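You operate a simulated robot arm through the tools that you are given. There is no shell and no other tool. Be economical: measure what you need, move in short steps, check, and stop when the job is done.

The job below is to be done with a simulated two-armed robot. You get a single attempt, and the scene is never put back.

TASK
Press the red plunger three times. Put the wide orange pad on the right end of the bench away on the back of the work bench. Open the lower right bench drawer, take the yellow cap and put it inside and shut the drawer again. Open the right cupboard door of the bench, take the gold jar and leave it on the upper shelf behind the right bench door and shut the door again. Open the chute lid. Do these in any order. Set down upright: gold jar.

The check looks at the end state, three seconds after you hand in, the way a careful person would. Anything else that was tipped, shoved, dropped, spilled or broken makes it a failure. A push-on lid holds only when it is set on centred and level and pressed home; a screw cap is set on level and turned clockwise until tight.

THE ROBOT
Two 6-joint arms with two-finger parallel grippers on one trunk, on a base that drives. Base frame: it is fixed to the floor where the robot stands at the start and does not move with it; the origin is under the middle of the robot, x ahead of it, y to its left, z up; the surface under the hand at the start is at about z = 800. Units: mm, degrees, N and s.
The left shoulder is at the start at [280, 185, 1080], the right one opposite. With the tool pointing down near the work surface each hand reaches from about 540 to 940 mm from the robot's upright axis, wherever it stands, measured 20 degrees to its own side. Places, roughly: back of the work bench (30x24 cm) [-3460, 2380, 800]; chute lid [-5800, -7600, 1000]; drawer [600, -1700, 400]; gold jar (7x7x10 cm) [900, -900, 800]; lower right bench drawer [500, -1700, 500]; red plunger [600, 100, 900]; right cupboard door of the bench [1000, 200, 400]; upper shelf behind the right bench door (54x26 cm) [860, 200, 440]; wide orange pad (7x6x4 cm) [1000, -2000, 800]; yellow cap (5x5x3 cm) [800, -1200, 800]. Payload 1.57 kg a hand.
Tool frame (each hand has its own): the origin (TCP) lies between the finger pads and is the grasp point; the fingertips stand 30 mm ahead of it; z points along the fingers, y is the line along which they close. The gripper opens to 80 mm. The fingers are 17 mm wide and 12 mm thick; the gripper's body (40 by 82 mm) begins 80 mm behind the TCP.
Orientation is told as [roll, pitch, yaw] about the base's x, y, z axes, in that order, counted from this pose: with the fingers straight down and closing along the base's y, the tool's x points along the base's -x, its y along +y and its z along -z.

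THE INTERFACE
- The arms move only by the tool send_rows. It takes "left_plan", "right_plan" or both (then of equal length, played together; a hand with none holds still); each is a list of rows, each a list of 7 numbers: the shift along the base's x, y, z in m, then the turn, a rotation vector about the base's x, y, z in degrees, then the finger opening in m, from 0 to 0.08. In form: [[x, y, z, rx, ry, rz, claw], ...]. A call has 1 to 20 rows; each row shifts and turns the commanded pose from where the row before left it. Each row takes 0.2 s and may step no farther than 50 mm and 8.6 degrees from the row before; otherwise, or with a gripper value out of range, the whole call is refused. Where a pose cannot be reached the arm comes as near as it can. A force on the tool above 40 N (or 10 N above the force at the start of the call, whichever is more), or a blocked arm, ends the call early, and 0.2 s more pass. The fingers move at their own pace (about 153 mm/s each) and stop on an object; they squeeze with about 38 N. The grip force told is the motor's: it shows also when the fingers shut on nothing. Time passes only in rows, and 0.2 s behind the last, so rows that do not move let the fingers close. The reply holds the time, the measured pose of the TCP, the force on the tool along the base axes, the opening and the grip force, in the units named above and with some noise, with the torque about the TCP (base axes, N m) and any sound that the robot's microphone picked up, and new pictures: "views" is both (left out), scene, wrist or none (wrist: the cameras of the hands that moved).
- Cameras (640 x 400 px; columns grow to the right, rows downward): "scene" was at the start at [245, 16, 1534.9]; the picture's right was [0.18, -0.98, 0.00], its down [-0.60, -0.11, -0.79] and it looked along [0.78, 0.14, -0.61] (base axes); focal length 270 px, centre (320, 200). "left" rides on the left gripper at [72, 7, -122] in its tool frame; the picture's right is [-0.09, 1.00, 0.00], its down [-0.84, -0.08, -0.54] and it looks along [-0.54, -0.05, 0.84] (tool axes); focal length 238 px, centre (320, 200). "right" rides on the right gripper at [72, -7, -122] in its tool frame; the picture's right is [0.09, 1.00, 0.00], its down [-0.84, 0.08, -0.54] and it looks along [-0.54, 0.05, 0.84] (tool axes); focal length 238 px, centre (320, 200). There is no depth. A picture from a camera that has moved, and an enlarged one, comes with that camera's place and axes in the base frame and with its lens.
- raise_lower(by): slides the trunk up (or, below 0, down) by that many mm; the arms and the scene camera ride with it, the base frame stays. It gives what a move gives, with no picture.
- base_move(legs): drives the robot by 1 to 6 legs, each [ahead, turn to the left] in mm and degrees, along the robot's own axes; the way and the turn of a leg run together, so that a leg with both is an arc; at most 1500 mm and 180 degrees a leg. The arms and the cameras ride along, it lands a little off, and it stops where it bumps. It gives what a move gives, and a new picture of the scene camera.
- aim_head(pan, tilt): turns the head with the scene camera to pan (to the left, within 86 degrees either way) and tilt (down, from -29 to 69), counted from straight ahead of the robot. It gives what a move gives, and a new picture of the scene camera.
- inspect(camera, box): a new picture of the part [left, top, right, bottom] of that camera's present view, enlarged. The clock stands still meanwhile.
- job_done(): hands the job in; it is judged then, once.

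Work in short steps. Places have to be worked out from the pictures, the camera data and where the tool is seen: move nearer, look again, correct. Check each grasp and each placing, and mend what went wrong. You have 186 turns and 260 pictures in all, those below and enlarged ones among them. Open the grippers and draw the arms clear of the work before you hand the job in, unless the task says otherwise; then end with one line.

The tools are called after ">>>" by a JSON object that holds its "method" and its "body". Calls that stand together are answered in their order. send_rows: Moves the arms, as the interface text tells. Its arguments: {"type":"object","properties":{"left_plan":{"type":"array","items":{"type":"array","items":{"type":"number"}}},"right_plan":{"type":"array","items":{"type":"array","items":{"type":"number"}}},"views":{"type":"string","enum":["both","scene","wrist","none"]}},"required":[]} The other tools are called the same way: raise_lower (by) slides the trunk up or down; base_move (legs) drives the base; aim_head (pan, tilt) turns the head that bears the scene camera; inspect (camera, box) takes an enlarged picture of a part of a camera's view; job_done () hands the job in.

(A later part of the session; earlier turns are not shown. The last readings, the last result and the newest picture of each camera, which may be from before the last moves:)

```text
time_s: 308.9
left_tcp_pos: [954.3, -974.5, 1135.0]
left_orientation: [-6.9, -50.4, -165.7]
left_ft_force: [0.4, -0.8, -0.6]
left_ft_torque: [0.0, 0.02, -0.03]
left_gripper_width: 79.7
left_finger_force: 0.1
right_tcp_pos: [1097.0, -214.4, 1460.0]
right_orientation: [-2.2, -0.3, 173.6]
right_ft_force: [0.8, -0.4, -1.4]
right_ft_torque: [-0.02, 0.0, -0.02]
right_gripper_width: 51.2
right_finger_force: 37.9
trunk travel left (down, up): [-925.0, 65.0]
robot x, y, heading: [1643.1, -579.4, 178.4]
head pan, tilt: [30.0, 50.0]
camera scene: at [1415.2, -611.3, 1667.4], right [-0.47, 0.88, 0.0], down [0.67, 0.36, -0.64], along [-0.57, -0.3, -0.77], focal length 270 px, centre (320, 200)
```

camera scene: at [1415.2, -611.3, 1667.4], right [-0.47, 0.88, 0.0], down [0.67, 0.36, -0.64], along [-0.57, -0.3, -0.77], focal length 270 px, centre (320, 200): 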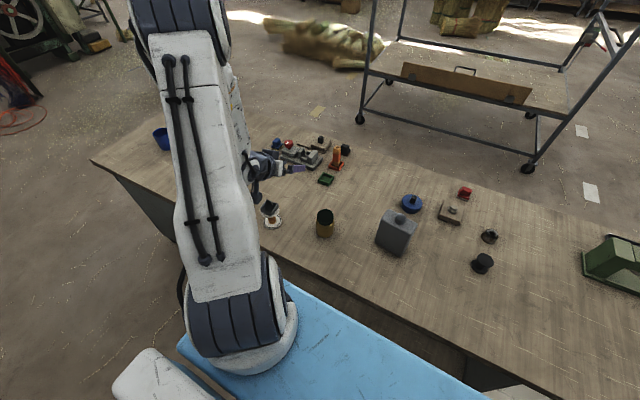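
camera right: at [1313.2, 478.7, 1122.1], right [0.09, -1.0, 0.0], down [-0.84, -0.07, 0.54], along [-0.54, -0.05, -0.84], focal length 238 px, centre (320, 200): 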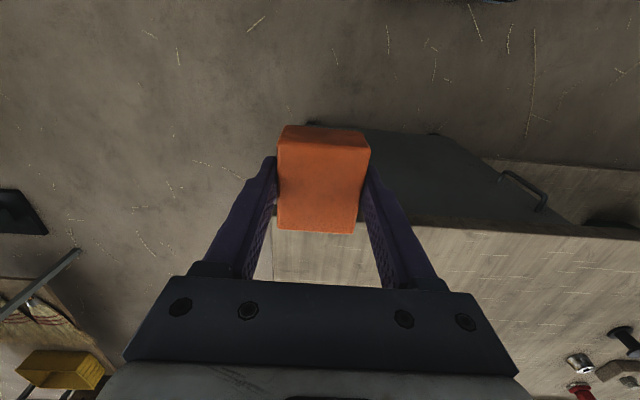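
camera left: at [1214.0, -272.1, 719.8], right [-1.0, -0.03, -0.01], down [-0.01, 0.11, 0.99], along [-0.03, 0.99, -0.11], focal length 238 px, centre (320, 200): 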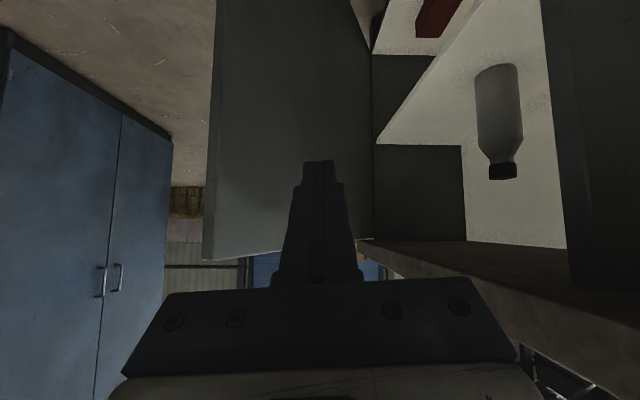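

Jar at about (898,-862). I back 80 mm for reach, correct the tool yaw, and look from the wrist.

>>> {"method": "base_move", "body": {"legs": [[-80, 1.5]]}}

>>> {"method": "send_rows", "body": {"left_plan": [[0, 0.03, -0.02, 0, 0, -8, 0.08], [0, 0.03, -0.02, 0, 0, -7.8, 0.08], [0, 0.03, -0.02, 0, 0, 0, 0.08], [0, 0.022, -0.02, 0, 0, 0, 0.08], [0, 0.0, -0.04, 0, 0, 0, 0.08]], "views": "wrist"}}

```text
time_s: 309.9
left_tcp_pos: [1045.4, -994.7, 1135.3]
left_orientation: [-6.9, -50.4, -164.1]
left_ft_force: [-0.1, 0.1, 0.5]
left_ft_torque: [0.0, -0.03, -0.03]
left_gripper_width: 80.1
left_finger_force: 0.2
right_tcp_pos: [1166.4, -229.0, 1459.5]
right_orientation: [-2.3, -0.3, 175.2]
right_ft_force: [0.0, -0.1, -1.4]
right_ft_torque: [-0.01, -0.03, -0.02]
right_gripper_width: 51.0
right_finger_force: 38.0
trunk travel left (down, up): [-925.0, 65.0]
robot x, y, heading: [1723.1, -581.0, 179.9]
head pan, tilt: [30.0, 50.0]
camera scene: at [1495.9, -618.9, 1667.5], right [-0.5, 0.87, 0.0], down [0.66, 0.38, -0.64], along [-0.56, -0.32, -0.77], focal length 270 px, centre (320, 200)
```

scene: 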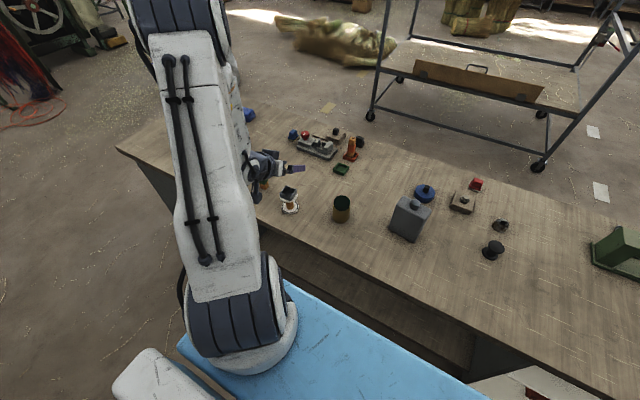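

```text
time_s: 311.1
left_tcp_pos: [994.9, -917.1, 1055.4]
left_orientation: [-7.8, -50.0, -179.5]
left_ft_force: [-0.3, -0.3, 0.0]
left_ft_torque: [-0.01, -0.03, -0.03]
left_gripper_width: 80.2
left_finger_force: 0.2
left hand out of reach, approached as far as the arm can: row 2, 3, 4, 5
right_tcp_pos: [1167.3, -229.0, 1459.0]
right_orientation: [-2.3, -0.3, 175.1]
right_ft_force: [-0.3, 0.6, -0.7]
right_ft_torque: [-0.03, -0.03, 0.0]
right_gripper_width: 51.1
right_finger_force: 38.2
trunk travel left (down, up): [-925.0, 65.0]
robot x, y, heading: [1722.0, -583.0, 180.0]
head pan, tilt: [30.0, 50.0]
camera left: at [1133.8, -939.9, 1078.0], right [-0.15, -0.99, -0.02], down [-0.12, 0.0, 0.99], along [-0.98, 0.15, -0.12], focal length 238 px, centre (320, 200)
```

left: 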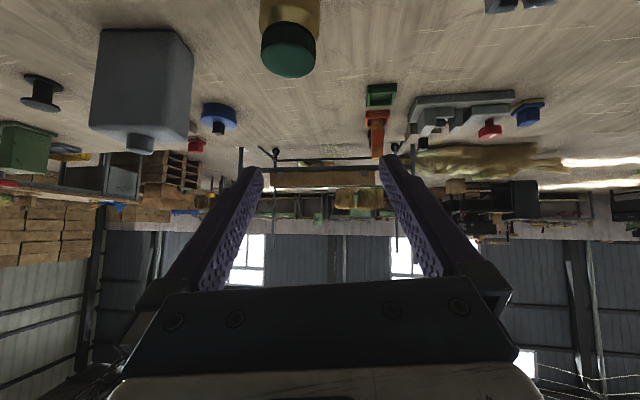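

I straighten the tool roll and come closer for an accurate look at the jar.

>>> {"method": "send_rows", "body": {"left_plan": [[0, 0.025, -0.03, -5.2, 0, 5.3, 0.08], [-0.01, 0.025, -0.03, 0, 0, 0, 0.08], [-0.01, 0, -0.03, 0, 0, 0, 0.08]], "views": "wrist"}}

```text
time_s: 311.9
left_tcp_pos: [917.1, -902.3, 995.7]
left_orientation: [-4.0, -49.0, -177.8]
left_ft_force: [-0.3, -0.1, -0.1]
left_ft_torque: [0.01, 0.03, 0.02]
left_gripper_width: 80.1
left_finger_force: 0.0
left hand out of reach, approached as far as the arm can: row 1, 2
right_tcp_pos: [1166.2, -229.8, 1459.7]
right_orientation: [-2.2, -0.3, 175.1]
right_ft_force: [-0.1, 0.6, -0.3]
right_ft_torque: [0.0, 0.01, 0.0]
right_gripper_width: 51.4
right_finger_force: 37.7
trunk travel left (down, up): [-925.0, 65.0]
robot x, y, heading: [1723.5, -581.5, 180.2]
head pan, tilt: [30.0, 50.0]
camera left: at [1057.2, -911.0, 1022.6], right [-0.07, -1.0, 0.02], down [-0.14, 0.03, 0.99], along [-0.99, 0.07, -0.14], focal length 238 px, centre (320, 200)
```

left: 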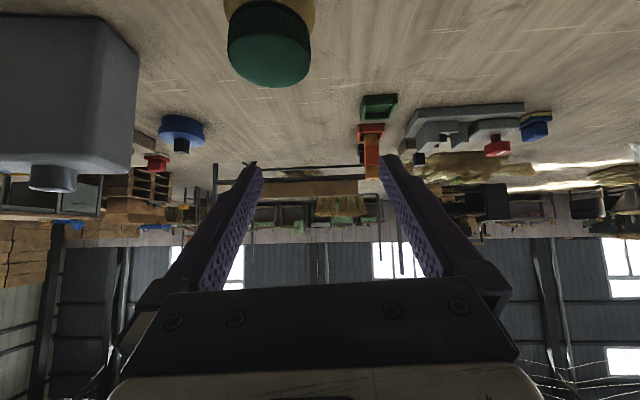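

The high trunk keeps the arm at its limit. I back off beyond the bench edge, lower the trunk, then approach the jar level with the base.

>>> {"method": "base_move", "body": {"legs": [[-215, 0]]}}

>>> {"method": "send_rows", "body": {"left_plan": [[0.0, 0.0, 0.04, 0, 0, 0, 0.08], [0, 0, 0.04, 0, 0, 0, 0.08]], "views": "none"}}

>>> {"method": "raise_lower", "body": {"by": -200}}

>>> {"method": "inspect", "body": {"camera": "left", "box": [0, 0, 640, 400]}}

```text
time_s: 313.6
left_tcp_pos: [1136.1, -901.6, 996.3]
left_orientation: [-4.0, -49.0, -177.9]
left_ft_force: [-0.2, 0.3, -0.4]
left_ft_torque: [0.01, -0.02, 0.01]
left_gripper_width: 79.9
left_finger_force: 0.2
right_tcp_pos: [1385.0, -230.0, 1458.4]
right_orientation: [-2.3, -0.3, 175.1]
right_ft_force: [0.7, 0.4, -1.9]
right_ft_torque: [0.02, -0.02, 0.01]
right_gripper_width: 51.4
right_finger_force: 37.7
trunk travel left (down, up): [-925.0, 65.0]
robot x, y, heading: [1942.6, -582.1, 179.8]
head pan, tilt: [30.0, 50.0]
camera scene: at [1715.4, -619.2, 1667.4], right [-0.5, 0.87, 0.0], down [0.66, 0.38, -0.64], along [-0.56, -0.32, -0.77], focal length 270 px, centre (320, 200)
```

scene: 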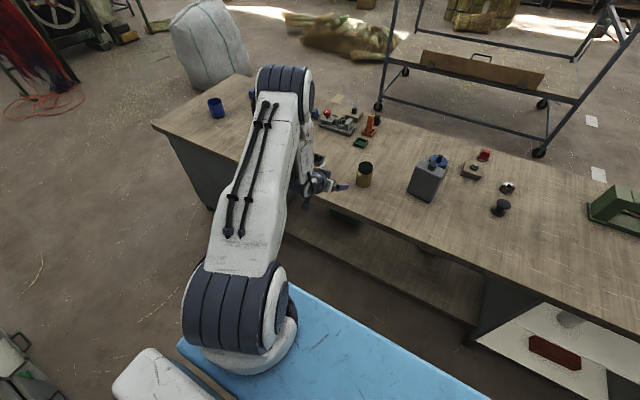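

```text
time_s: 314.2
left_tcp_pos: [1136.6, -902.2, 1076.7]
left_orientation: [-4.0, -49.0, -177.8]
left_ft_force: [0.2, 0.5, 0.3]
left_ft_torque: [-0.01, 0.02, 0.01]
left_gripper_width: 80.0
left_finger_force: 0.1
right_tcp_pos: [1387.0, -230.4, 1459.1]
right_orientation: [-2.3, -0.2, 175.1]
right_ft_force: [-0.7, 0.1, -0.9]
right_ft_torque: [0.01, 0.01, 0.0]
right_gripper_width: 51.3
right_finger_force: 37.6
trunk travel left (down, up): [-925.0, 65.0]
robot x, y, heading: [1941.4, -582.5, 179.7]
head pan, tilt: [30.0, 50.0]
```

```text
time_s: 316.4
left_tcp_pos: [1137.4, -900.1, 876.0]
left_orientation: [-4.0, -49.1, -178.0]
left_ft_force: [-0.2, -0.8, -0.2]
left_ft_torque: [-0.04, 0.02, 0.0]
left_gripper_width: 80.0
left_finger_force: 0.1
right_tcp_pos: [1386.2, -230.3, 1259.8]
right_orientation: [-2.3, -0.3, 175.2]
right_ft_force: [0.5, -0.5, -0.2]
right_ft_torque: [0.01, -0.02, 0.0]
right_gripper_width: 51.1
right_finger_force: 38.0
trunk travel left (down, up): [-725.0, 265.0]
robot x, y, heading: [1942.3, -580.6, 179.6]
head pan, tilt: [30.0, 50.0]
```

```text
1.00 times, centred on (320, 200) of left (not enlarged: the box is as wide or as high as the picture)
camera zoom: at [1276.0, -909.9, 902.5], right [-0.08, -1.0, 0.02], down [-0.14, 0.03, 0.99], along [-0.99, 0.07, -0.14], focal length 238 px, centre (320, 200)
```

zoom: 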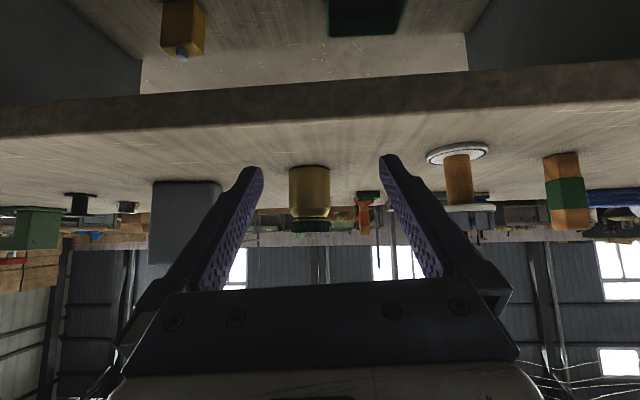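

Jar is at y≈-866, mid-height ~850, close to centred. I align y and roll, then drive forward part-way.

>>> {"method": "send_rows", "body": {"left_plan": [[0, 0.017, -0.005, -2.7, 0, 1.1, 0.08], [0, 0.017, -0.005, 0, 0, 0, 0.08], [0, 0, 0, 0, 0, 0, 0.08]], "views": "none"}}

>>> {"method": "base_move", "body": {"legs": [[140, 0]]}}

>>> {"method": "inspect", "body": {"camera": "left", "box": [0, 0, 640, 400]}}

```text
time_s: 317.2
left_tcp_pos: [1124.5, -876.9, 875.5]
left_orientation: [-1.0, -48.8, -179.2]
left_ft_force: [0.3, -0.1, 0.0]
left_ft_torque: [0.0, 0.0, -0.02]
left_gripper_width: 79.8
left_finger_force: 0.1
left hand out of reach, approached as far as the arm can: row 1, 2
right_tcp_pos: [1386.2, -230.4, 1260.2]
right_orientation: [-2.3, -0.4, 175.1]
right_ft_force: [0.1, 0.4, -0.6]
right_ft_torque: [0.0, -0.02, 0.02]
right_gripper_width: 51.0
right_finger_force: 37.3
trunk travel left (down, up): [-725.0, 265.0]
robot x, y, heading: [1940.1, -584.0, 180.2]
head pan, tilt: [30.0, 50.0]
```

```text
time_s: 318.5
left_tcp_pos: [982.1, -874.7, 875.5]
left_orientation: [-0.9, -48.8, -179.3]
left_ft_force: [0.1, 0.5, -0.7]
left_ft_torque: [0.03, -0.01, 0.03]
left_gripper_width: 80.1
left_finger_force: 0.1
right_tcp_pos: [1245.4, -228.5, 1260.2]
right_orientation: [-2.3, -0.2, 175.1]
right_ft_force: [0.4, 0.6, -0.9]
right_ft_torque: [-0.02, 0.01, 0.01]
right_gripper_width: 51.2
right_finger_force: 37.9
trunk travel left (down, up): [-725.0, 265.0]
robot x, y, heading: [1802.0, -580.9, 179.9]
head pan, tilt: [30.0, 50.0]
camera scene: at [1573.3, -618.5, 1467.5], right [-0.5, 0.87, 0.0], down [0.66, 0.38, -0.64], along [-0.56, -0.32, -0.77], focal length 270 px, centre (320, 200)
```

scene: 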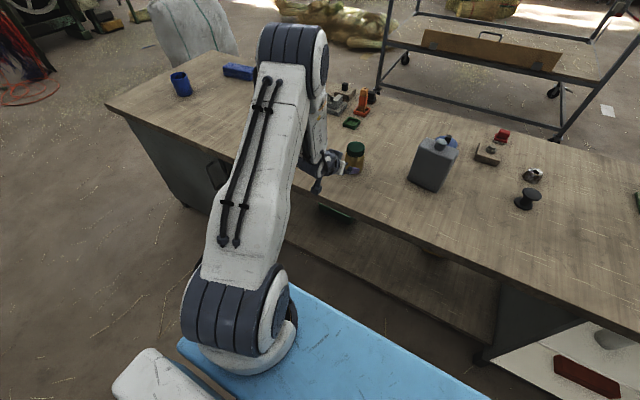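

```text
1.00 times, centred on (320, 200) of left (not enlarged: the box is as wide or as high as the picture)
camera zoom: at [1121.6, -882.1, 902.1], right [-0.06, -1.0, 0.06], down [-0.14, 0.07, 0.99], along [-0.99, 0.05, -0.15], focal length 238 px, centre (320, 200)
```

zoom: 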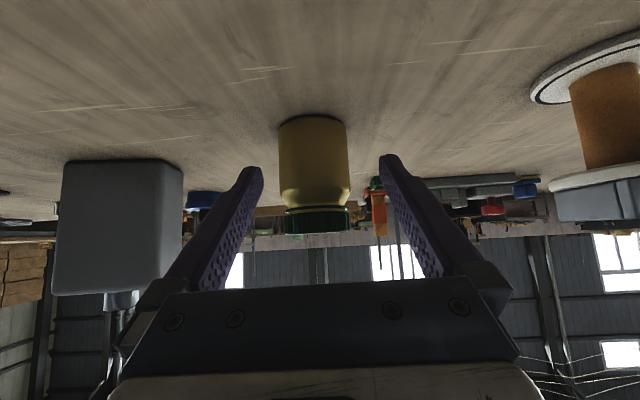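

Jar nearly centred (y≈-868). I move in along the approach with the arm.

>>> {"method": "send_rows", "body": {"left_plan": [[-0.01, 0.007, -0.004, 0, 0, 0, 0.08], [-0.025, 0, -0.008, 0, 0, 0, 0.08], [-0.02, 0, -0.006, 0, 0, 0, 0.08], [-0.015, 0, -0.004, 0, 0, 0, 0.08], [-0.005, 0, 0, 0, 0, 0, 0.08]], "views": "wrist"}}

```text
time_s: 319.7
left_tcp_pos: [906.2, -868.9, 853.5]
left_orientation: [-1.0, -48.8, -179.3]
left_ft_force: [0.1, -0.5, 1.4]
left_ft_torque: [0.03, 0.03, -0.01]
left_gripper_width: 80.0
left_finger_force: 0.0
right_tcp_pos: [1244.1, -228.6, 1258.9]
right_orientation: [-2.3, -0.2, 175.1]
right_ft_force: [0.7, 0.1, -1.2]
right_ft_torque: [-0.01, -0.01, 0.05]
right_gripper_width: 50.8
right_finger_force: 38.2
trunk travel left (down, up): [-725.0, 265.0]
robot x, y, heading: [1804.9, -582.2, 179.9]
head pan, tilt: [30.0, 50.0]
camera left: at [1046.2, -875.2, 880.6], right [-0.06, -1.0, 0.06], down [-0.14, 0.07, 0.99], along [-0.99, 0.05, -0.15], focal length 238 px, centre (320, 200)
```

left: 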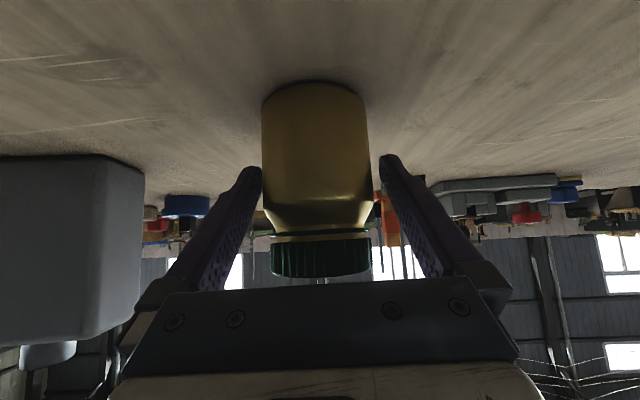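

The jar's centre is ~15 mm further. I advance a bit more, then close.

>>> {"method": "send_rows", "body": {"left_plan": [[-0.014, 0.001, -0.003, 0, 0, 0, 0.08], [0, 0, 0, 0, 0, 0, 0.05], [0, 0, 0, 0, 0, 0, 0.05], [0, 0, 0, 0, 0, 0, 0.05]], "views": "wrist"}}

```text
time_s: 320.7
left_tcp_pos: [892.0, -867.1, 849.8]
left_orientation: [-1.0, -48.9, -179.2]
left_ft_force: [-0.2, 0.7, -0.1]
left_ft_torque: [0.0, 0.06, 0.01]
left_gripper_width: 64.6
left_finger_force: 38.3
right_tcp_pos: [1244.6, -229.1, 1258.8]
right_orientation: [-2.3, -0.3, 175.1]
right_ft_force: [-0.4, -0.1, -1.0]
right_ft_torque: [0.01, -0.01, -0.02]
right_gripper_width: 51.0
right_finger_force: 38.3
trunk travel left (down, up): [-725.0, 265.0]
robot x, y, heading: [1802.5, -579.6, 179.6]
head pan, tilt: [30.0, 50.0]
camera left: at [1031.9, -873.9, 877.4], right [-0.06, -1.0, 0.06], down [-0.14, 0.07, 0.99], along [-0.99, 0.05, -0.15], focal length 238 px, centre (320, 200)
```

left: 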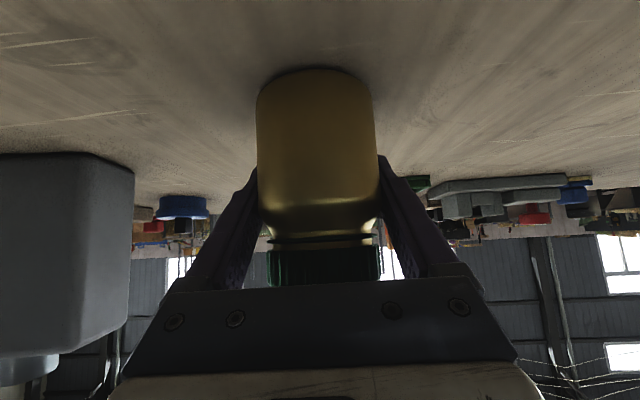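

Jar gripped (64.6 mm). Bench contact is ~50 mm below the TCP. I lift to check.

>>> {"method": "send_rows", "body": {"left_plan": [[0, 0, 0.03, 0, 0, 0, 0.05], [0, 0, 0.04, 0, 0, 0, 0.05], [0, 0, 0.04, 0, 0, 0, 0.05]], "views": "wrist"}}

```text
time_s: 321.5
left_tcp_pos: [893.8, -869.6, 959.3]
left_orientation: [-1.0, -48.9, -179.2]
left_ft_force: [0.5, -0.6, -3.5]
left_ft_torque: [0.01, -0.01, -0.01]
left_gripper_width: 64.6
left_finger_force: 38.4
right_tcp_pos: [1244.1, -229.0, 1259.8]
right_orientation: [-2.3, -0.3, 175.2]
right_ft_force: [-0.3, -0.2, -0.7]
right_ft_torque: [-0.02, -0.03, 0.02]
right_gripper_width: 51.1
right_finger_force: 37.9
trunk travel left (down, up): [-725.0, 265.0]
robot x, y, heading: [1798.0, -577.8, 179.7]
head pan, tilt: [30.0, 50.0]
camera left: at [1033.6, -875.1, 986.4], right [-0.06, -1.0, 0.06], down [-0.14, 0.07, 0.99], along [-0.99, 0.05, -0.15], focal length 238 px, centre (320, 200)
```

left: 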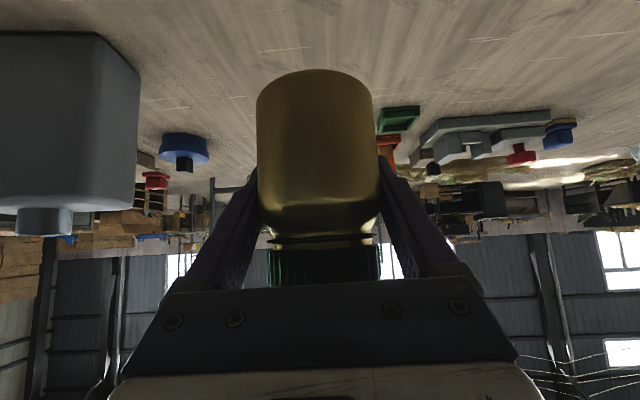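

Jar held. I raise above the tall can, turn right toward the open cupboard, and back off beyond the bench edge before lowering.

>>> {"method": "raise_lower", "body": {"by": 160}}

>>> {"method": "base_move", "body": {"legs": [[0, -54.4], [-100, 0]]}}

>>> {"method": "aim_head", "body": {"pan": 10, "tilt": 45}}

```text
time_s: 323.4
left_tcp_pos: [893.6, -867.9, 1119.4]
left_orientation: [-0.9, -48.8, -179.3]
left_ft_force: [-0.2, 1.0, -3.8]
left_ft_torque: [-0.02, 0.05, 0.01]
left_gripper_width: 64.6
left_finger_force: 38.3
right_tcp_pos: [1243.4, -229.0, 1420.0]
right_orientation: [-2.2, -0.3, 175.0]
right_ft_force: [-0.3, -0.7, -1.5]
right_ft_torque: [-0.01, -0.01, 0.0]
right_gripper_width: 51.0
right_finger_force: 38.0
trunk travel left (down, up): [-885.0, 105.0]
robot x, y, heading: [1802.6, -580.8, 179.7]
head pan, tilt: [30.0, 50.0]
```

```text
time_s: 326.9
left_tcp_pos: [1097.5, -90.4, 1119.4]
left_orientation: [-1.0, -48.8, 126.1]
left_ft_force: [0.0, -0.1, -3.8]
left_ft_torque: [0.0, 0.02, -0.03]
left_gripper_width: 64.6
left_finger_force: 38.2
right_tcp_pos: [1822.0, -5.4, 1419.9]
right_orientation: [-2.3, -0.3, 120.5]
right_ft_force: [-0.1, 0.2, -1.5]
right_ft_torque: [-0.02, 0.0, 0.03]
right_gripper_width: 51.2
right_finger_force: 37.9
trunk travel left (down, up): [-885.0, 105.0]
robot x, y, heading: [1858.7, -663.8, 125.2]
head pan, tilt: [30.0, 50.0]
camera scene: at [1694.6, -498.6, 1627.4], right [0.42, 0.91, 0.0], down [0.7, -0.32, -0.64], along [-0.58, 0.27, -0.77], focal length 270 px, centre (320, 200)
```

scene: 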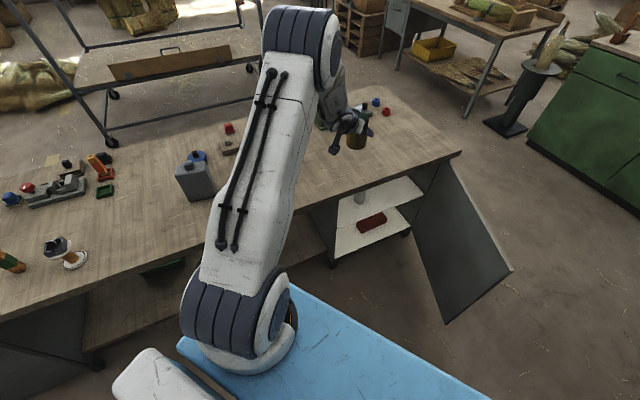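

```text
time_s: 327.8
left_tcp_pos: [1096.8, -91.0, 1118.3]
left_orientation: [-1.1, -48.9, 126.1]
left_ft_force: [0.0, 0.7, -3.5]
left_ft_torque: [0.03, 0.01, 0.02]
left_gripper_width: 64.5
left_finger_force: 37.9
right_tcp_pos: [1823.1, -4.9, 1419.0]
right_orientation: [-2.3, -0.2, 120.6]
right_ft_force: [0.1, -0.5, -0.7]
right_ft_torque: [0.01, -0.02, -0.01]
right_gripper_width: 51.3
right_finger_force: 38.1
trunk travel left (down, up): [-885.0, 105.0]
robot x, y, heading: [1858.1, -662.3, 125.0]
head pan, tilt: [10.0, 45.0]
camera scene: at [1707.0, -473.9, 1634.3], right [0.7, 0.71, 0.0], down [0.5, -0.5, -0.71], along [-0.5, 0.5, -0.71], focal length 270 px, centre (320, 200)
```

scene: 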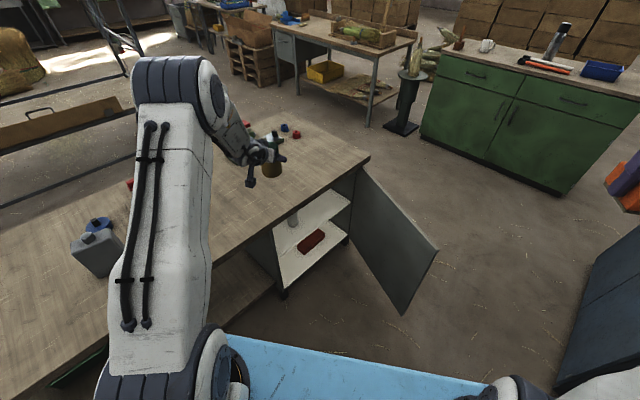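

Clear view: the bottle stands on the upper shelf at about (905,110); space to its right (y≈230) is free. I retract the arm a little and lower in front of the bench.

>>> {"method": "send_rows", "body": {"left_plan": [[0.02, -0.028, 0, 0, 0, 0, 0.05], [0.02, -0.028, 0, 0, 0, 0, 0.05]], "views": "none"}}

>>> {"method": "raise_lower", "body": {"by": -400}}

>>> {"method": "raise_lower", "body": {"by": -100}}

>>> {"method": "aim_head", "body": {"pan": 10, "tilt": 30}}

```text
time_s: 328.4
left_tcp_pos: [1138.9, -144.0, 1119.9]
left_orientation: [-1.0, -48.7, 126.1]
left_ft_force: [-0.6, -0.9, -3.8]
left_ft_torque: [0.03, 0.02, -0.05]
left_gripper_width: 64.5
left_finger_force: 37.8
right_tcp_pos: [1822.9, -5.6, 1419.2]
right_orientation: [-2.2, -0.3, 120.4]
right_ft_force: [0.1, -0.3, -0.9]
right_ft_torque: [0.03, 0.0, -0.02]
right_gripper_width: 51.0
right_finger_force: 38.2
trunk travel left (down, up): [-885.0, 105.0]
robot x, y, heading: [1858.5, -661.7, 125.2]
head pan, tilt: [10.0, 45.0]
```

```text
time_s: 332.2
left_tcp_pos: [1138.9, -143.2, 719.3]
left_orientation: [-1.0, -48.8, 126.1]
left_ft_force: [-0.2, 0.2, -2.2]
left_ft_torque: [0.02, 0.03, -0.02]
left_gripper_width: 64.7
left_finger_force: 38.0
right_tcp_pos: [1824.1, -5.3, 1018.9]
right_orientation: [-2.3, -0.3, 120.4]
right_ft_force: [-0.4, -0.8, -0.4]
right_ft_torque: [-0.01, 0.0, 0.0]
right_gripper_width: 51.0
right_finger_force: 37.8
trunk travel left (down, up): [-485.0, 505.0]
robot x, y, heading: [1853.5, -662.8, 125.1]
head pan, tilt: [10.0, 45.0]
```

```text
time_s: 333.5
left_tcp_pos: [1139.1, -144.4, 620.0]
left_orientation: [-1.0, -48.8, 126.1]
left_ft_force: [0.5, 0.1, -2.7]
left_ft_torque: [0.02, 0.01, -0.02]
left_gripper_width: 64.3
left_finger_force: 38.0
right_tcp_pos: [1822.5, -5.6, 919.2]
right_orientation: [-2.3, -0.3, 120.5]
right_ft_force: [-0.3, -0.5, -1.1]
right_ft_torque: [-0.03, 0.01, 0.01]
right_gripper_width: 51.1
right_finger_force: 38.1
trunk travel left (down, up): [-385.0, 605.0]
robot x, y, heading: [1858.3, -661.1, 125.2]
head pan, tilt: [10.0, 45.0]
```

```text
time_s: 334.3
left_tcp_pos: [1138.9, -143.4, 619.9]
left_orientation: [-1.0, -48.8, 126.2]
left_ft_force: [0.7, -0.4, -4.0]
left_ft_torque: [-0.01, 0.04, -0.01]
left_gripper_width: 64.2
left_finger_force: 37.7
right_tcp_pos: [1822.5, -5.0, 919.5]
right_orientation: [-2.3, -0.3, 120.6]
right_ft_force: [0.4, 0.2, -1.1]
right_ft_torque: [0.01, -0.01, 0.03]
right_gripper_width: 50.9
right_finger_force: 38.1
trunk travel left (down, up): [-385.0, 605.0]
robot x, y, heading: [1858.7, -662.6, 125.3]
head pan, tilt: [10.0, 30.0]
camera scene: at [1700.6, -467.4, 1156.8], right [0.7, 0.71, 0.0], down [0.36, -0.35, -0.87], along [-0.61, 0.61, -0.5], focal length 270 px, centre (320, 200)
```

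scene: 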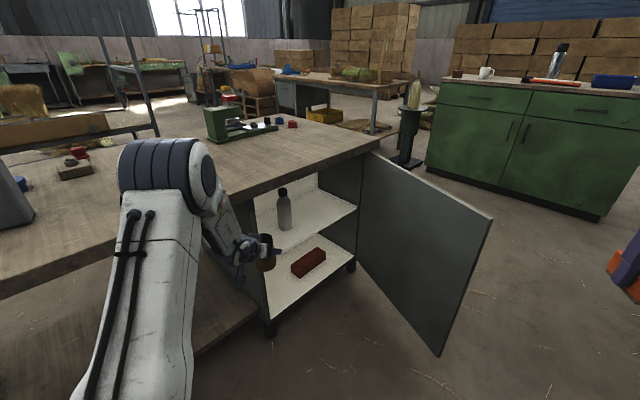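

Shelf is at z≈450–460, front edge x≈1024; bottle at ≈(915,101). I shift the hand to my right and down, so the straight drive goes clear of the bottle.

>>> {"method": "send_rows", "body": {"left_plan": [[0.022, 0.0155, -0.025, 0, 0, 0, 0.05], [0.022, 0.0155, -0.025, 0, 0, 0, 0.05], [0.022, 0.0155, -0.025, 0, 0, 0, 0.05]], "views": "both"}}

```text
time_s: 335.1
left_tcp_pos: [1174.5, -123.0, 546.5]
left_orientation: [-2.0, -48.7, 125.8]
left_ft_force: [-0.1, -0.2, -2.0]
left_ft_torque: [0.02, 0.0, 0.02]
left_gripper_width: 64.2
left_finger_force: 37.9
left hand out of reach, approached as far as the arm can: row 2, 3
right_tcp_pos: [1822.7, -4.6, 919.5]
right_orientation: [-2.3, -0.3, 120.5]
right_ft_force: [0.8, 0.1, -1.1]
right_ft_torque: [-0.01, 0.01, 0.01]
right_gripper_width: 51.2
right_finger_force: 38.5
trunk travel left (down, up): [-385.0, 605.0]
robot x, y, heading: [1855.1, -664.6, 125.2]
head pan, tilt: [10.0, 30.0]
camera scene: at [1700.7, -467.6, 1157.0], right [0.7, 0.71, 0.0], down [0.35, -0.35, -0.87], along [-0.61, 0.61, -0.5], focal length 270 px, centre (320, 200)
camera left: at [1248.0, -239.7, 574.1], right [-0.86, -0.51, 0.05], down [-0.04, 0.15, 0.99], along [-0.51, 0.85, -0.15], focal length 238 px, centre (320, 200)
```

scene: 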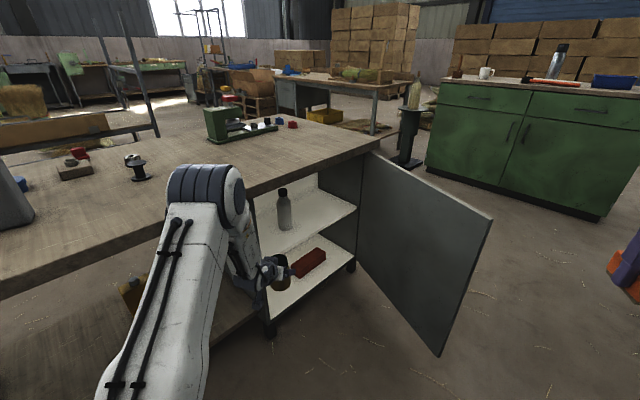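
left: 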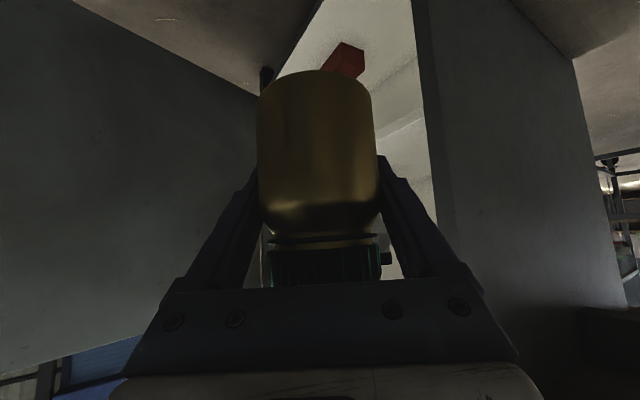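

The path would pass too near the bottle, so I shift the base sideways with a small zig-zag.

>>> {"method": "base_move", "body": {"legs": [[0, -15], [230, 0], [0, 15]]}}

>>> {"method": "inspect", "body": {"camera": "left", "box": [0, 0, 640, 400]}}

```text
time_s: 338.6
left_tcp_pos: [1092.7, 90.7, 547.0]
left_orientation: [-2.0, -48.6, 126.2]
left_ft_force: [0.5, 0.5, -3.1]
left_ft_torque: [0.02, -0.01, 0.0]
left_gripper_width: 64.5
left_finger_force: 38.0
right_tcp_pos: [1739.5, 210.1, 919.8]
right_orientation: [-2.3, -0.3, 120.8]
right_ft_force: [-0.2, 0.8, -0.7]
right_ft_torque: [0.03, -0.03, 0.0]
right_gripper_width: 51.3
right_finger_force: 37.5
trunk travel left (down, up): [-385.0, 605.0]
robot x, y, heading: [1772.0, -449.4, 125.9]
head pan, tilt: [10.0, 30.0]
camera scene: at [1619.5, -253.1, 1156.9], right [0.7, 0.71, 0.0], down [0.36, -0.35, -0.87], along [-0.62, 0.61, -0.5], focal length 270 px, centre (320, 200)
```

scene: 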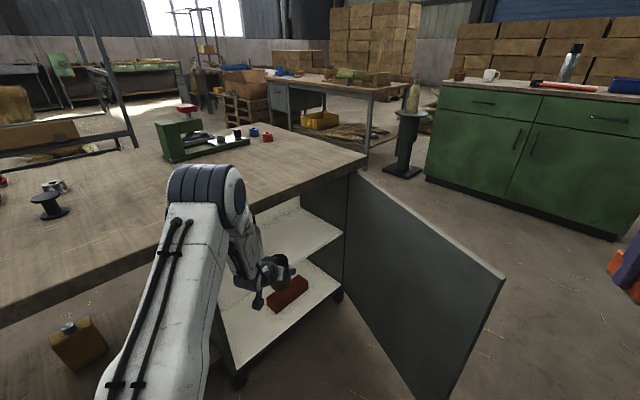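

```text
1.00 times, centred on (320, 200) of left (not enlarged: the box is as wide or as high as the picture)
camera zoom: at [1165.7, -27.7, 574.1], right [-0.85, -0.52, 0.05], down [-0.04, 0.15, 0.99], along [-0.52, 0.84, -0.15], focal length 238 px, centre (320, 200)
```

zoom: 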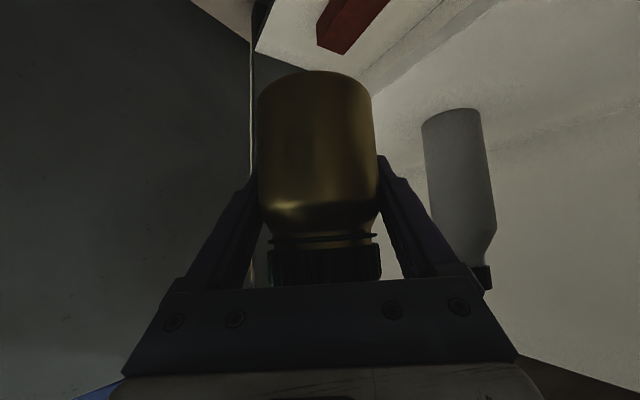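

Bottle is well to the side. I drive straight in 170 mm.

>>> {"method": "base_move", "body": {"legs": [[170, 0]]}}

>>> {"method": "inspect", "body": {"camera": "left", "box": [0, 0, 640, 400]}}

```text
time_s: 340.2
left_tcp_pos: [1002.2, 217.8, 536.6]
left_orientation: [-2.5, -47.0, 126.5]
left_ft_force: [-0.3, -0.3, -2.6]
left_ft_torque: [0.04, 0.02, -0.03]
left_gripper_width: 64.1
left_finger_force: 37.8
right_tcp_pos: [1638.4, 347.4, 918.6]
right_orientation: [-2.2, -0.2, 121.0]
right_ft_force: [-0.2, 1.0, -0.7]
right_ft_torque: [-0.02, 0.0, -0.01]
right_gripper_width: 51.2
right_finger_force: 38.2
trunk travel left (down, up): [-385.0, 605.0]
robot x, y, heading: [1677.8, -309.7, 126.0]
head pan, tilt: [10.0, 30.0]
stopped in leg 1: the robot was blocked; the commanded pose is now the measured one
camera scene: at [1520.2, -116.5, 1156.9], right [0.7, 0.72, 0.0], down [0.36, -0.35, -0.87], along [-0.62, 0.6, -0.5], focal length 270 px, centre (320, 200)
```

scene: 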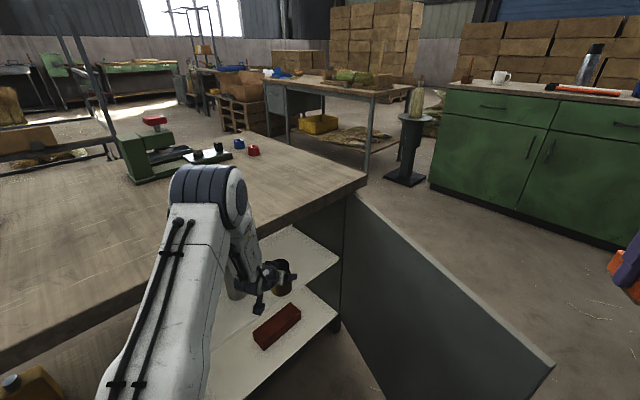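

```text
1.00 times, centred on (320, 200) of left (not enlarged: the box is as wide or as high as the picture)
camera zoom: at [1075.4, 101.7, 568.8], right [-0.86, -0.52, 0.04], down [-0.06, 0.17, 0.98], along [-0.51, 0.84, -0.18], focal length 238 px, centre (320, 200)
```

zoom: 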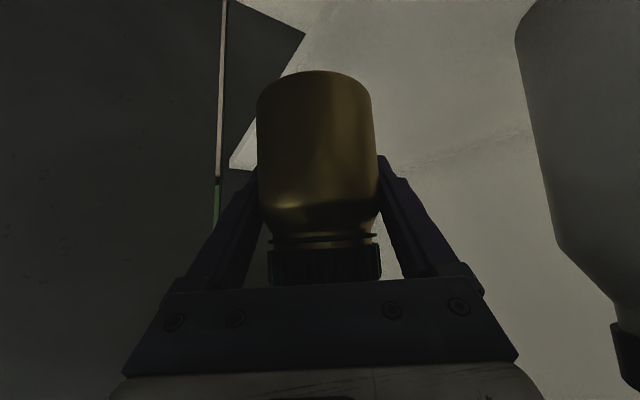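

The base stopped early, with the jar only just over the shelf edge. I look down and to the right to find what blocks.

>>> {"method": "aim_head", "body": {"pan": -25, "tilt": 65}}

>>> {"method": "aim_head", "body": {"pan": 35, "tilt": 55}}

```text
time_s: 341.2
left_tcp_pos: [1001.8, 217.5, 537.1]
left_orientation: [-2.5, -47.0, 126.6]
left_ft_force: [1.2, -0.3, -3.4]
left_ft_torque: [0.02, 0.02, 0.0]
left_gripper_width: 64.3
left_finger_force: 38.1
right_tcp_pos: [1638.0, 345.8, 917.7]
right_orientation: [-2.4, -0.3, 121.0]
right_ft_force: [-1.1, 0.0, -1.6]
right_ft_torque: [-0.01, 0.01, -0.04]
right_gripper_width: 51.1
right_finger_force: 37.9
trunk travel left (down, up): [-385.0, 605.0]
robot x, y, heading: [1680.2, -309.3, 125.9]
head pan, tilt: [-25.0, 65.0]
camera scene: at [1573.7, -119.8, 1109.2], right [0.98, 0.19, 0.0], down [0.17, -0.89, -0.42], along [-0.08, 0.42, -0.91], focal length 270 px, centre (320, 200)
```

scene: 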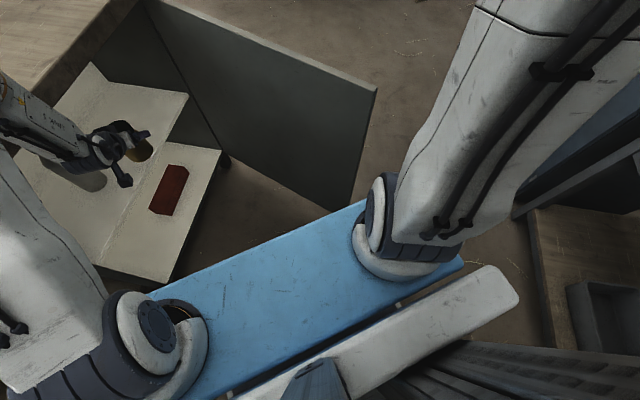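

```text
time_s: 342.6
left_tcp_pos: [1000.8, 219.2, 536.8]
left_orientation: [-2.5, -47.0, 126.6]
left_ft_force: [1.1, -0.4, -3.5]
left_ft_torque: [0.03, 0.02, -0.01]
left_gripper_width: 64.2
left_finger_force: 38.3
right_tcp_pos: [1639.5, 347.6, 919.4]
right_orientation: [-2.3, -0.3, 121.1]
right_ft_force: [0.4, -0.2, 0.0]
right_ft_torque: [-0.02, 0.02, 0.05]
right_gripper_width: 51.5
right_finger_force: 37.5
trunk travel left (down, up): [-385.0, 605.0]
robot x, y, heading: [1680.9, -310.8, 125.3]
head pan, tilt: [35.0, 55.0]
camera scene: at [1517.2, -155.7, 1120.8], right [0.33, 0.94, 0.0], down [0.77, -0.27, -0.57], along [-0.54, 0.19, -0.82], focal length 270 px, centre (320, 200)
```

scene: 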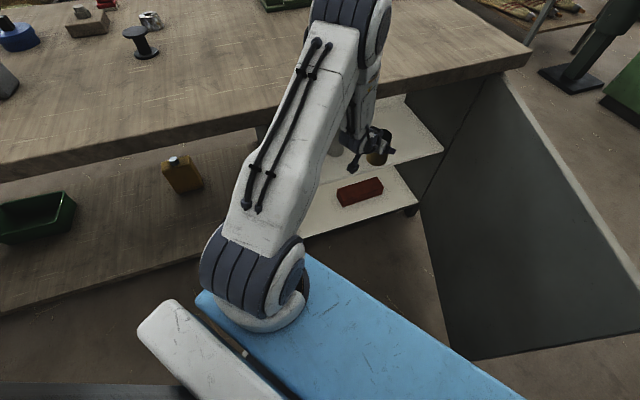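

The open door's corner touches the front plate of my base; nothing else. The arm can reach the remaining ~60 mm itself.

>>> {"method": "send_rows", "body": {"left_plan": [[-0.018, 0.012, 0.002, 0, 0, 0, 0.05], [-0.018, 0.012, 0, 0, 0, 0, 0.05], [-0.018, 0.012, 0, 0, 0, 0, 0.05]], "views": "both"}}

```text
time_s: 343.3
left_tcp_pos: [1023.7, 207.4, 496.5]
left_orientation: [-4.5, -37.2, 126.4]
left_ft_force: [-0.6, -0.6, -2.6]
left_ft_torque: [0.08, -0.03, -0.03]
left_gripper_width: 64.5
left_finger_force: 37.8
right_tcp_pos: [1642.8, 346.8, 919.8]
right_orientation: [-2.2, -0.4, 120.7]
right_ft_force: [0.2, 0.5, -1.6]
right_ft_torque: [-0.05, 0.06, 0.0]
right_gripper_width: 51.0
right_finger_force: 37.8
trunk travel left (down, up): [-385.0, 605.0]
robot x, y, heading: [1677.6, -310.9, 125.4]
head pan, tilt: [35.0, 55.0]
stopped in row 3 (left hand): the arm was blocked; the commanded pose is now the measured one
camera scene: at [1522.4, -155.7, 1120.8], right [0.33, 0.94, 0.0], down [0.77, -0.27, -0.58], along [-0.54, 0.19, -0.82], focal length 270 px, centre (320, 200)
camera left: at [1087.9, 93.6, 550.0], right [-0.87, -0.49, -0.01], down [-0.17, 0.29, 0.94], along [-0.46, 0.82, -0.34], focal length 238 px, centre (320, 200)
```

scene: 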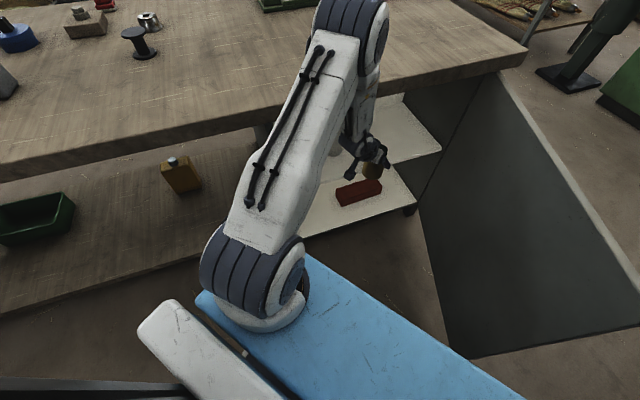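
left: 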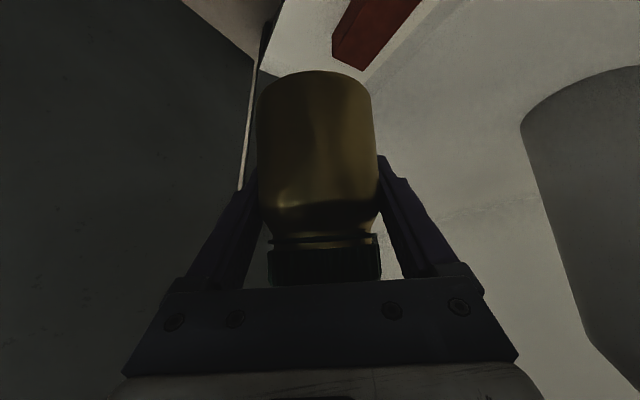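

The forearm is pressing on the bench edge, because the elbow sits above the bench. I'll back out, lower the trunk so the arm comes in from below the bench top, and restore the tool angle.

>>> {"method": "base_move", "body": {"legs": [[-160, 0]]}}

>>> {"method": "raise_lower", "body": {"by": -290}}

>>> {"method": "send_rows", "body": {"left_plan": [[0, 0, 0.03, 4.7, 3.45, 0, 0.05], [0, 0, 0.045, 4.7, 3.45, 0, 0.05], [0, 0, 0.045, 0, 0, 0, 0.05], [0, 0, 0.045, 0, 0, 0, 0.05]], "views": "both"}}

```text
time_s: 344.8
left_tcp_pos: [1112.0, 71.7, 495.0]
left_orientation: [-4.7, -37.4, 127.1]
left_ft_force: [1.0, 0.2, -2.4]
left_ft_torque: [0.01, 0.03, 0.01]
left_gripper_width: 64.2
left_finger_force: 38.1
right_tcp_pos: [1735.8, 211.8, 919.5]
right_orientation: [-2.4, -0.3, 121.0]
right_ft_force: [0.4, 0.0, -0.4]
right_ft_torque: [-0.01, 0.01, -0.01]
right_gripper_width: 51.0
right_finger_force: 38.4
trunk travel left (down, up): [-385.0, 605.0]
robot x, y, heading: [1776.5, -445.5, 125.8]
head pan, tilt: [35.0, 55.0]
camera scene: at [1614.7, -290.3, 1120.9], right [0.33, 0.94, 0.0], down [0.77, -0.27, -0.57], along [-0.54, 0.19, -0.82], focal length 270 px, centre (320, 200)
```

scene: 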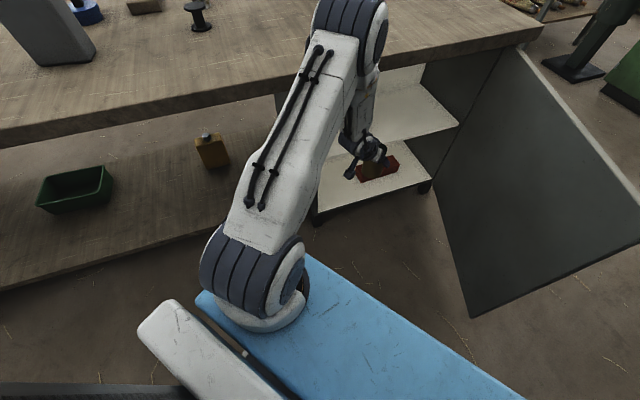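

```text
time_s: 347.7
left_tcp_pos: [1111.7, 71.5, 206.1]
left_orientation: [-4.7, -37.4, 127.1]
left_ft_force: [-0.1, -0.5, -2.6]
left_ft_torque: [0.02, 0.01, 0.01]
left_gripper_width: 64.1
left_finger_force: 38.8
right_tcp_pos: [1734.9, 212.5, 629.9]
right_orientation: [-2.3, -0.3, 121.1]
right_ft_force: [0.8, 0.9, -2.0]
right_ft_torque: [0.03, 0.01, 0.02]
right_gripper_width: 51.1
right_finger_force: 38.1
trunk travel left (down, up): [-95.0, 895.0]
robot x, y, heading: [1777.6, -444.6, 125.4]
head pan, tilt: [35.0, 55.0]
```

```text
time_s: 348.7
left_tcp_pos: [1111.7, 69.1, 370.9]
left_orientation: [-5.0, -49.0, 127.3]
left_ft_force: [0.2, -0.5, -3.5]
left_ft_torque: [0.04, 0.01, 0.01]
left_gripper_width: 64.1
left_finger_force: 38.2
right_tcp_pos: [1735.7, 211.7, 630.1]
right_orientation: [-2.3, -0.4, 121.1]
right_ft_force: [0.9, 0.4, -2.7]
right_ft_torque: [-0.04, -0.02, 0.01]
right_gripper_width: 51.1
right_finger_force: 37.5
trunk travel left (down, up): [-95.0, 895.0]
robot x, y, heading: [1778.1, -446.8, 125.8]
head pan, tilt: [35.0, 55.0]
camera scene: at [1614.6, -290.2, 830.7], right [0.33, 0.94, 0.0], down [0.77, -0.27, -0.57], along [-0.54, 0.19, -0.82], focal length 270 px, centre (320, 200)
camera left: at [1183.7, -50.2, 396.7], right [-0.86, -0.5, 0.01], down [-0.06, 0.13, 0.99], along [-0.5, 0.86, -0.14], focal length 238 px, centre (320, 200)
```

scene: 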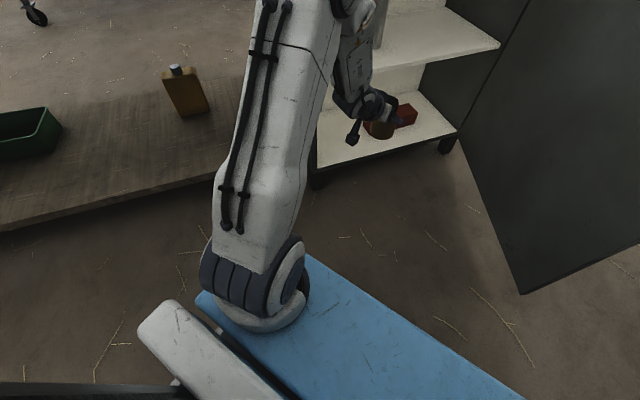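
left: 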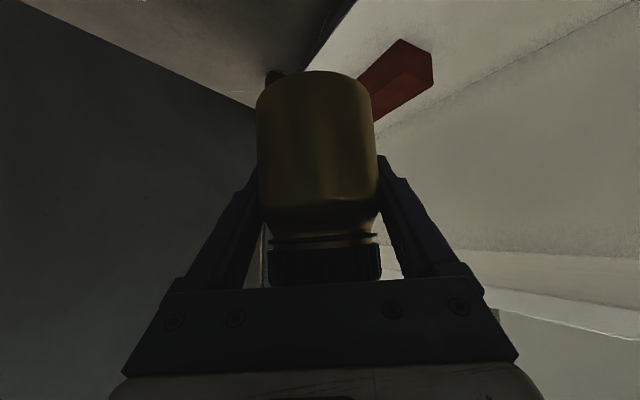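

I raise the left hand to ~530 with a small roll correction (jar upright), and lift the right hand with the pad clear above the door.

>>> {"method": "send_rows", "body": {"left_plan": [[0, 0, 0.04, -0.8, 1.05, 1.5, 0.05], [0, 0, 0.04, -0.8, 1.05, 1.5, 0.05], [0, 0, 0.04, 0, 0, 0, 0.05], [0, 0, 0.04, 0, 0, 0, 0.05], [0, 0, 0, 0, 0, 0, 0.05]], "right_plan": [[0, 0, 0.045, 0, 0, 0, 0.03], [0, 0, 0.045, 0, 0, 0, 0.03], [0, 0, 0.045, 0, 0, 0, 0.03], [0, 0, 0.045, 0, 0, 0, 0.03], [0, 0, 0.045, 0, 0, 0, 0.03]], "views": "both"}}

```text
time_s: 349.9
left_tcp_pos: [1113.0, 70.3, 532.3]
left_orientation: [-1.2, -49.1, 127.7]
left_ft_force: [-0.6, -1.1, -2.9]
left_ft_torque: [0.04, 0.05, -0.03]
left_gripper_width: 64.2
left_finger_force: 37.9
right_tcp_pos: [1738.7, 197.8, 762.5]
right_orientation: [-2.4, -0.5, 120.9]
right_ft_force: [0.1, -0.4, -0.7]
right_ft_torque: [-0.01, -0.01, 0.0]
right_gripper_width: 51.2
right_finger_force: 38.1
right hand out of reach, approached as far as the arm can: row 3, 4, 5
trunk travel left (down, up): [-95.0, 895.0]
robot x, y, heading: [1775.2, -442.5, 125.8]
head pan, tilt: [35.0, 55.0]
camera scene: at [1614.7, -290.3, 830.8], right [0.33, 0.94, 0.0], down [0.77, -0.27, -0.57], along [-0.54, 0.19, -0.82], focal length 270 px, centre (320, 200)
camera right: at [1777.2, 136.9, 883.7], right [-0.81, -0.59, -0.04], down [-0.51, 0.66, 0.54], along [-0.29, 0.46, -0.84], focal length 238 px, centre (320, 200)
camera left: at [1191.2, -45.0, 558.6], right [-0.84, -0.55, 0.06], down [-0.03, 0.15, 0.99], along [-0.55, 0.82, -0.14], focal length 238 px, centre (320, 200)
```

scene: 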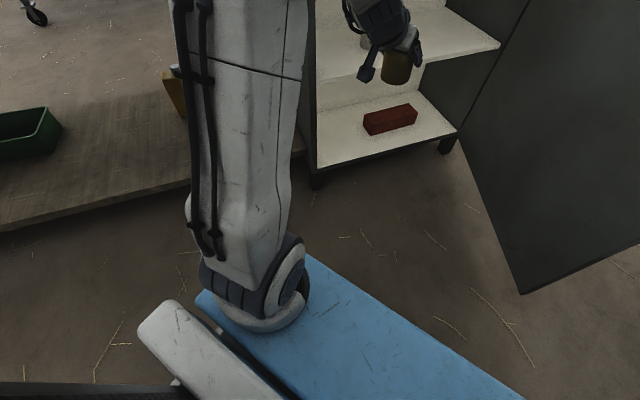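
right: 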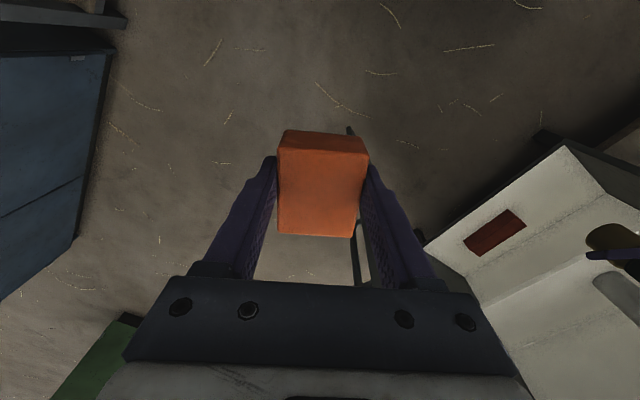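
left: 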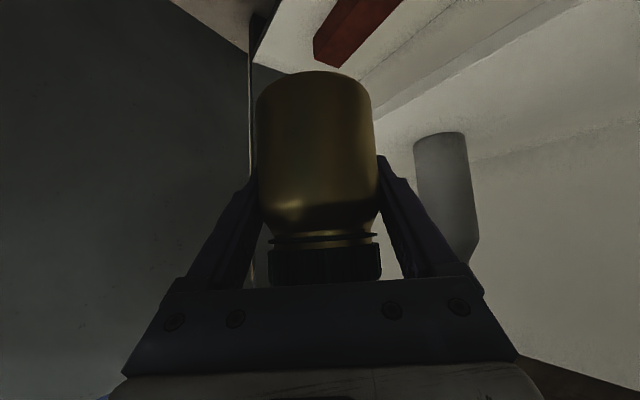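

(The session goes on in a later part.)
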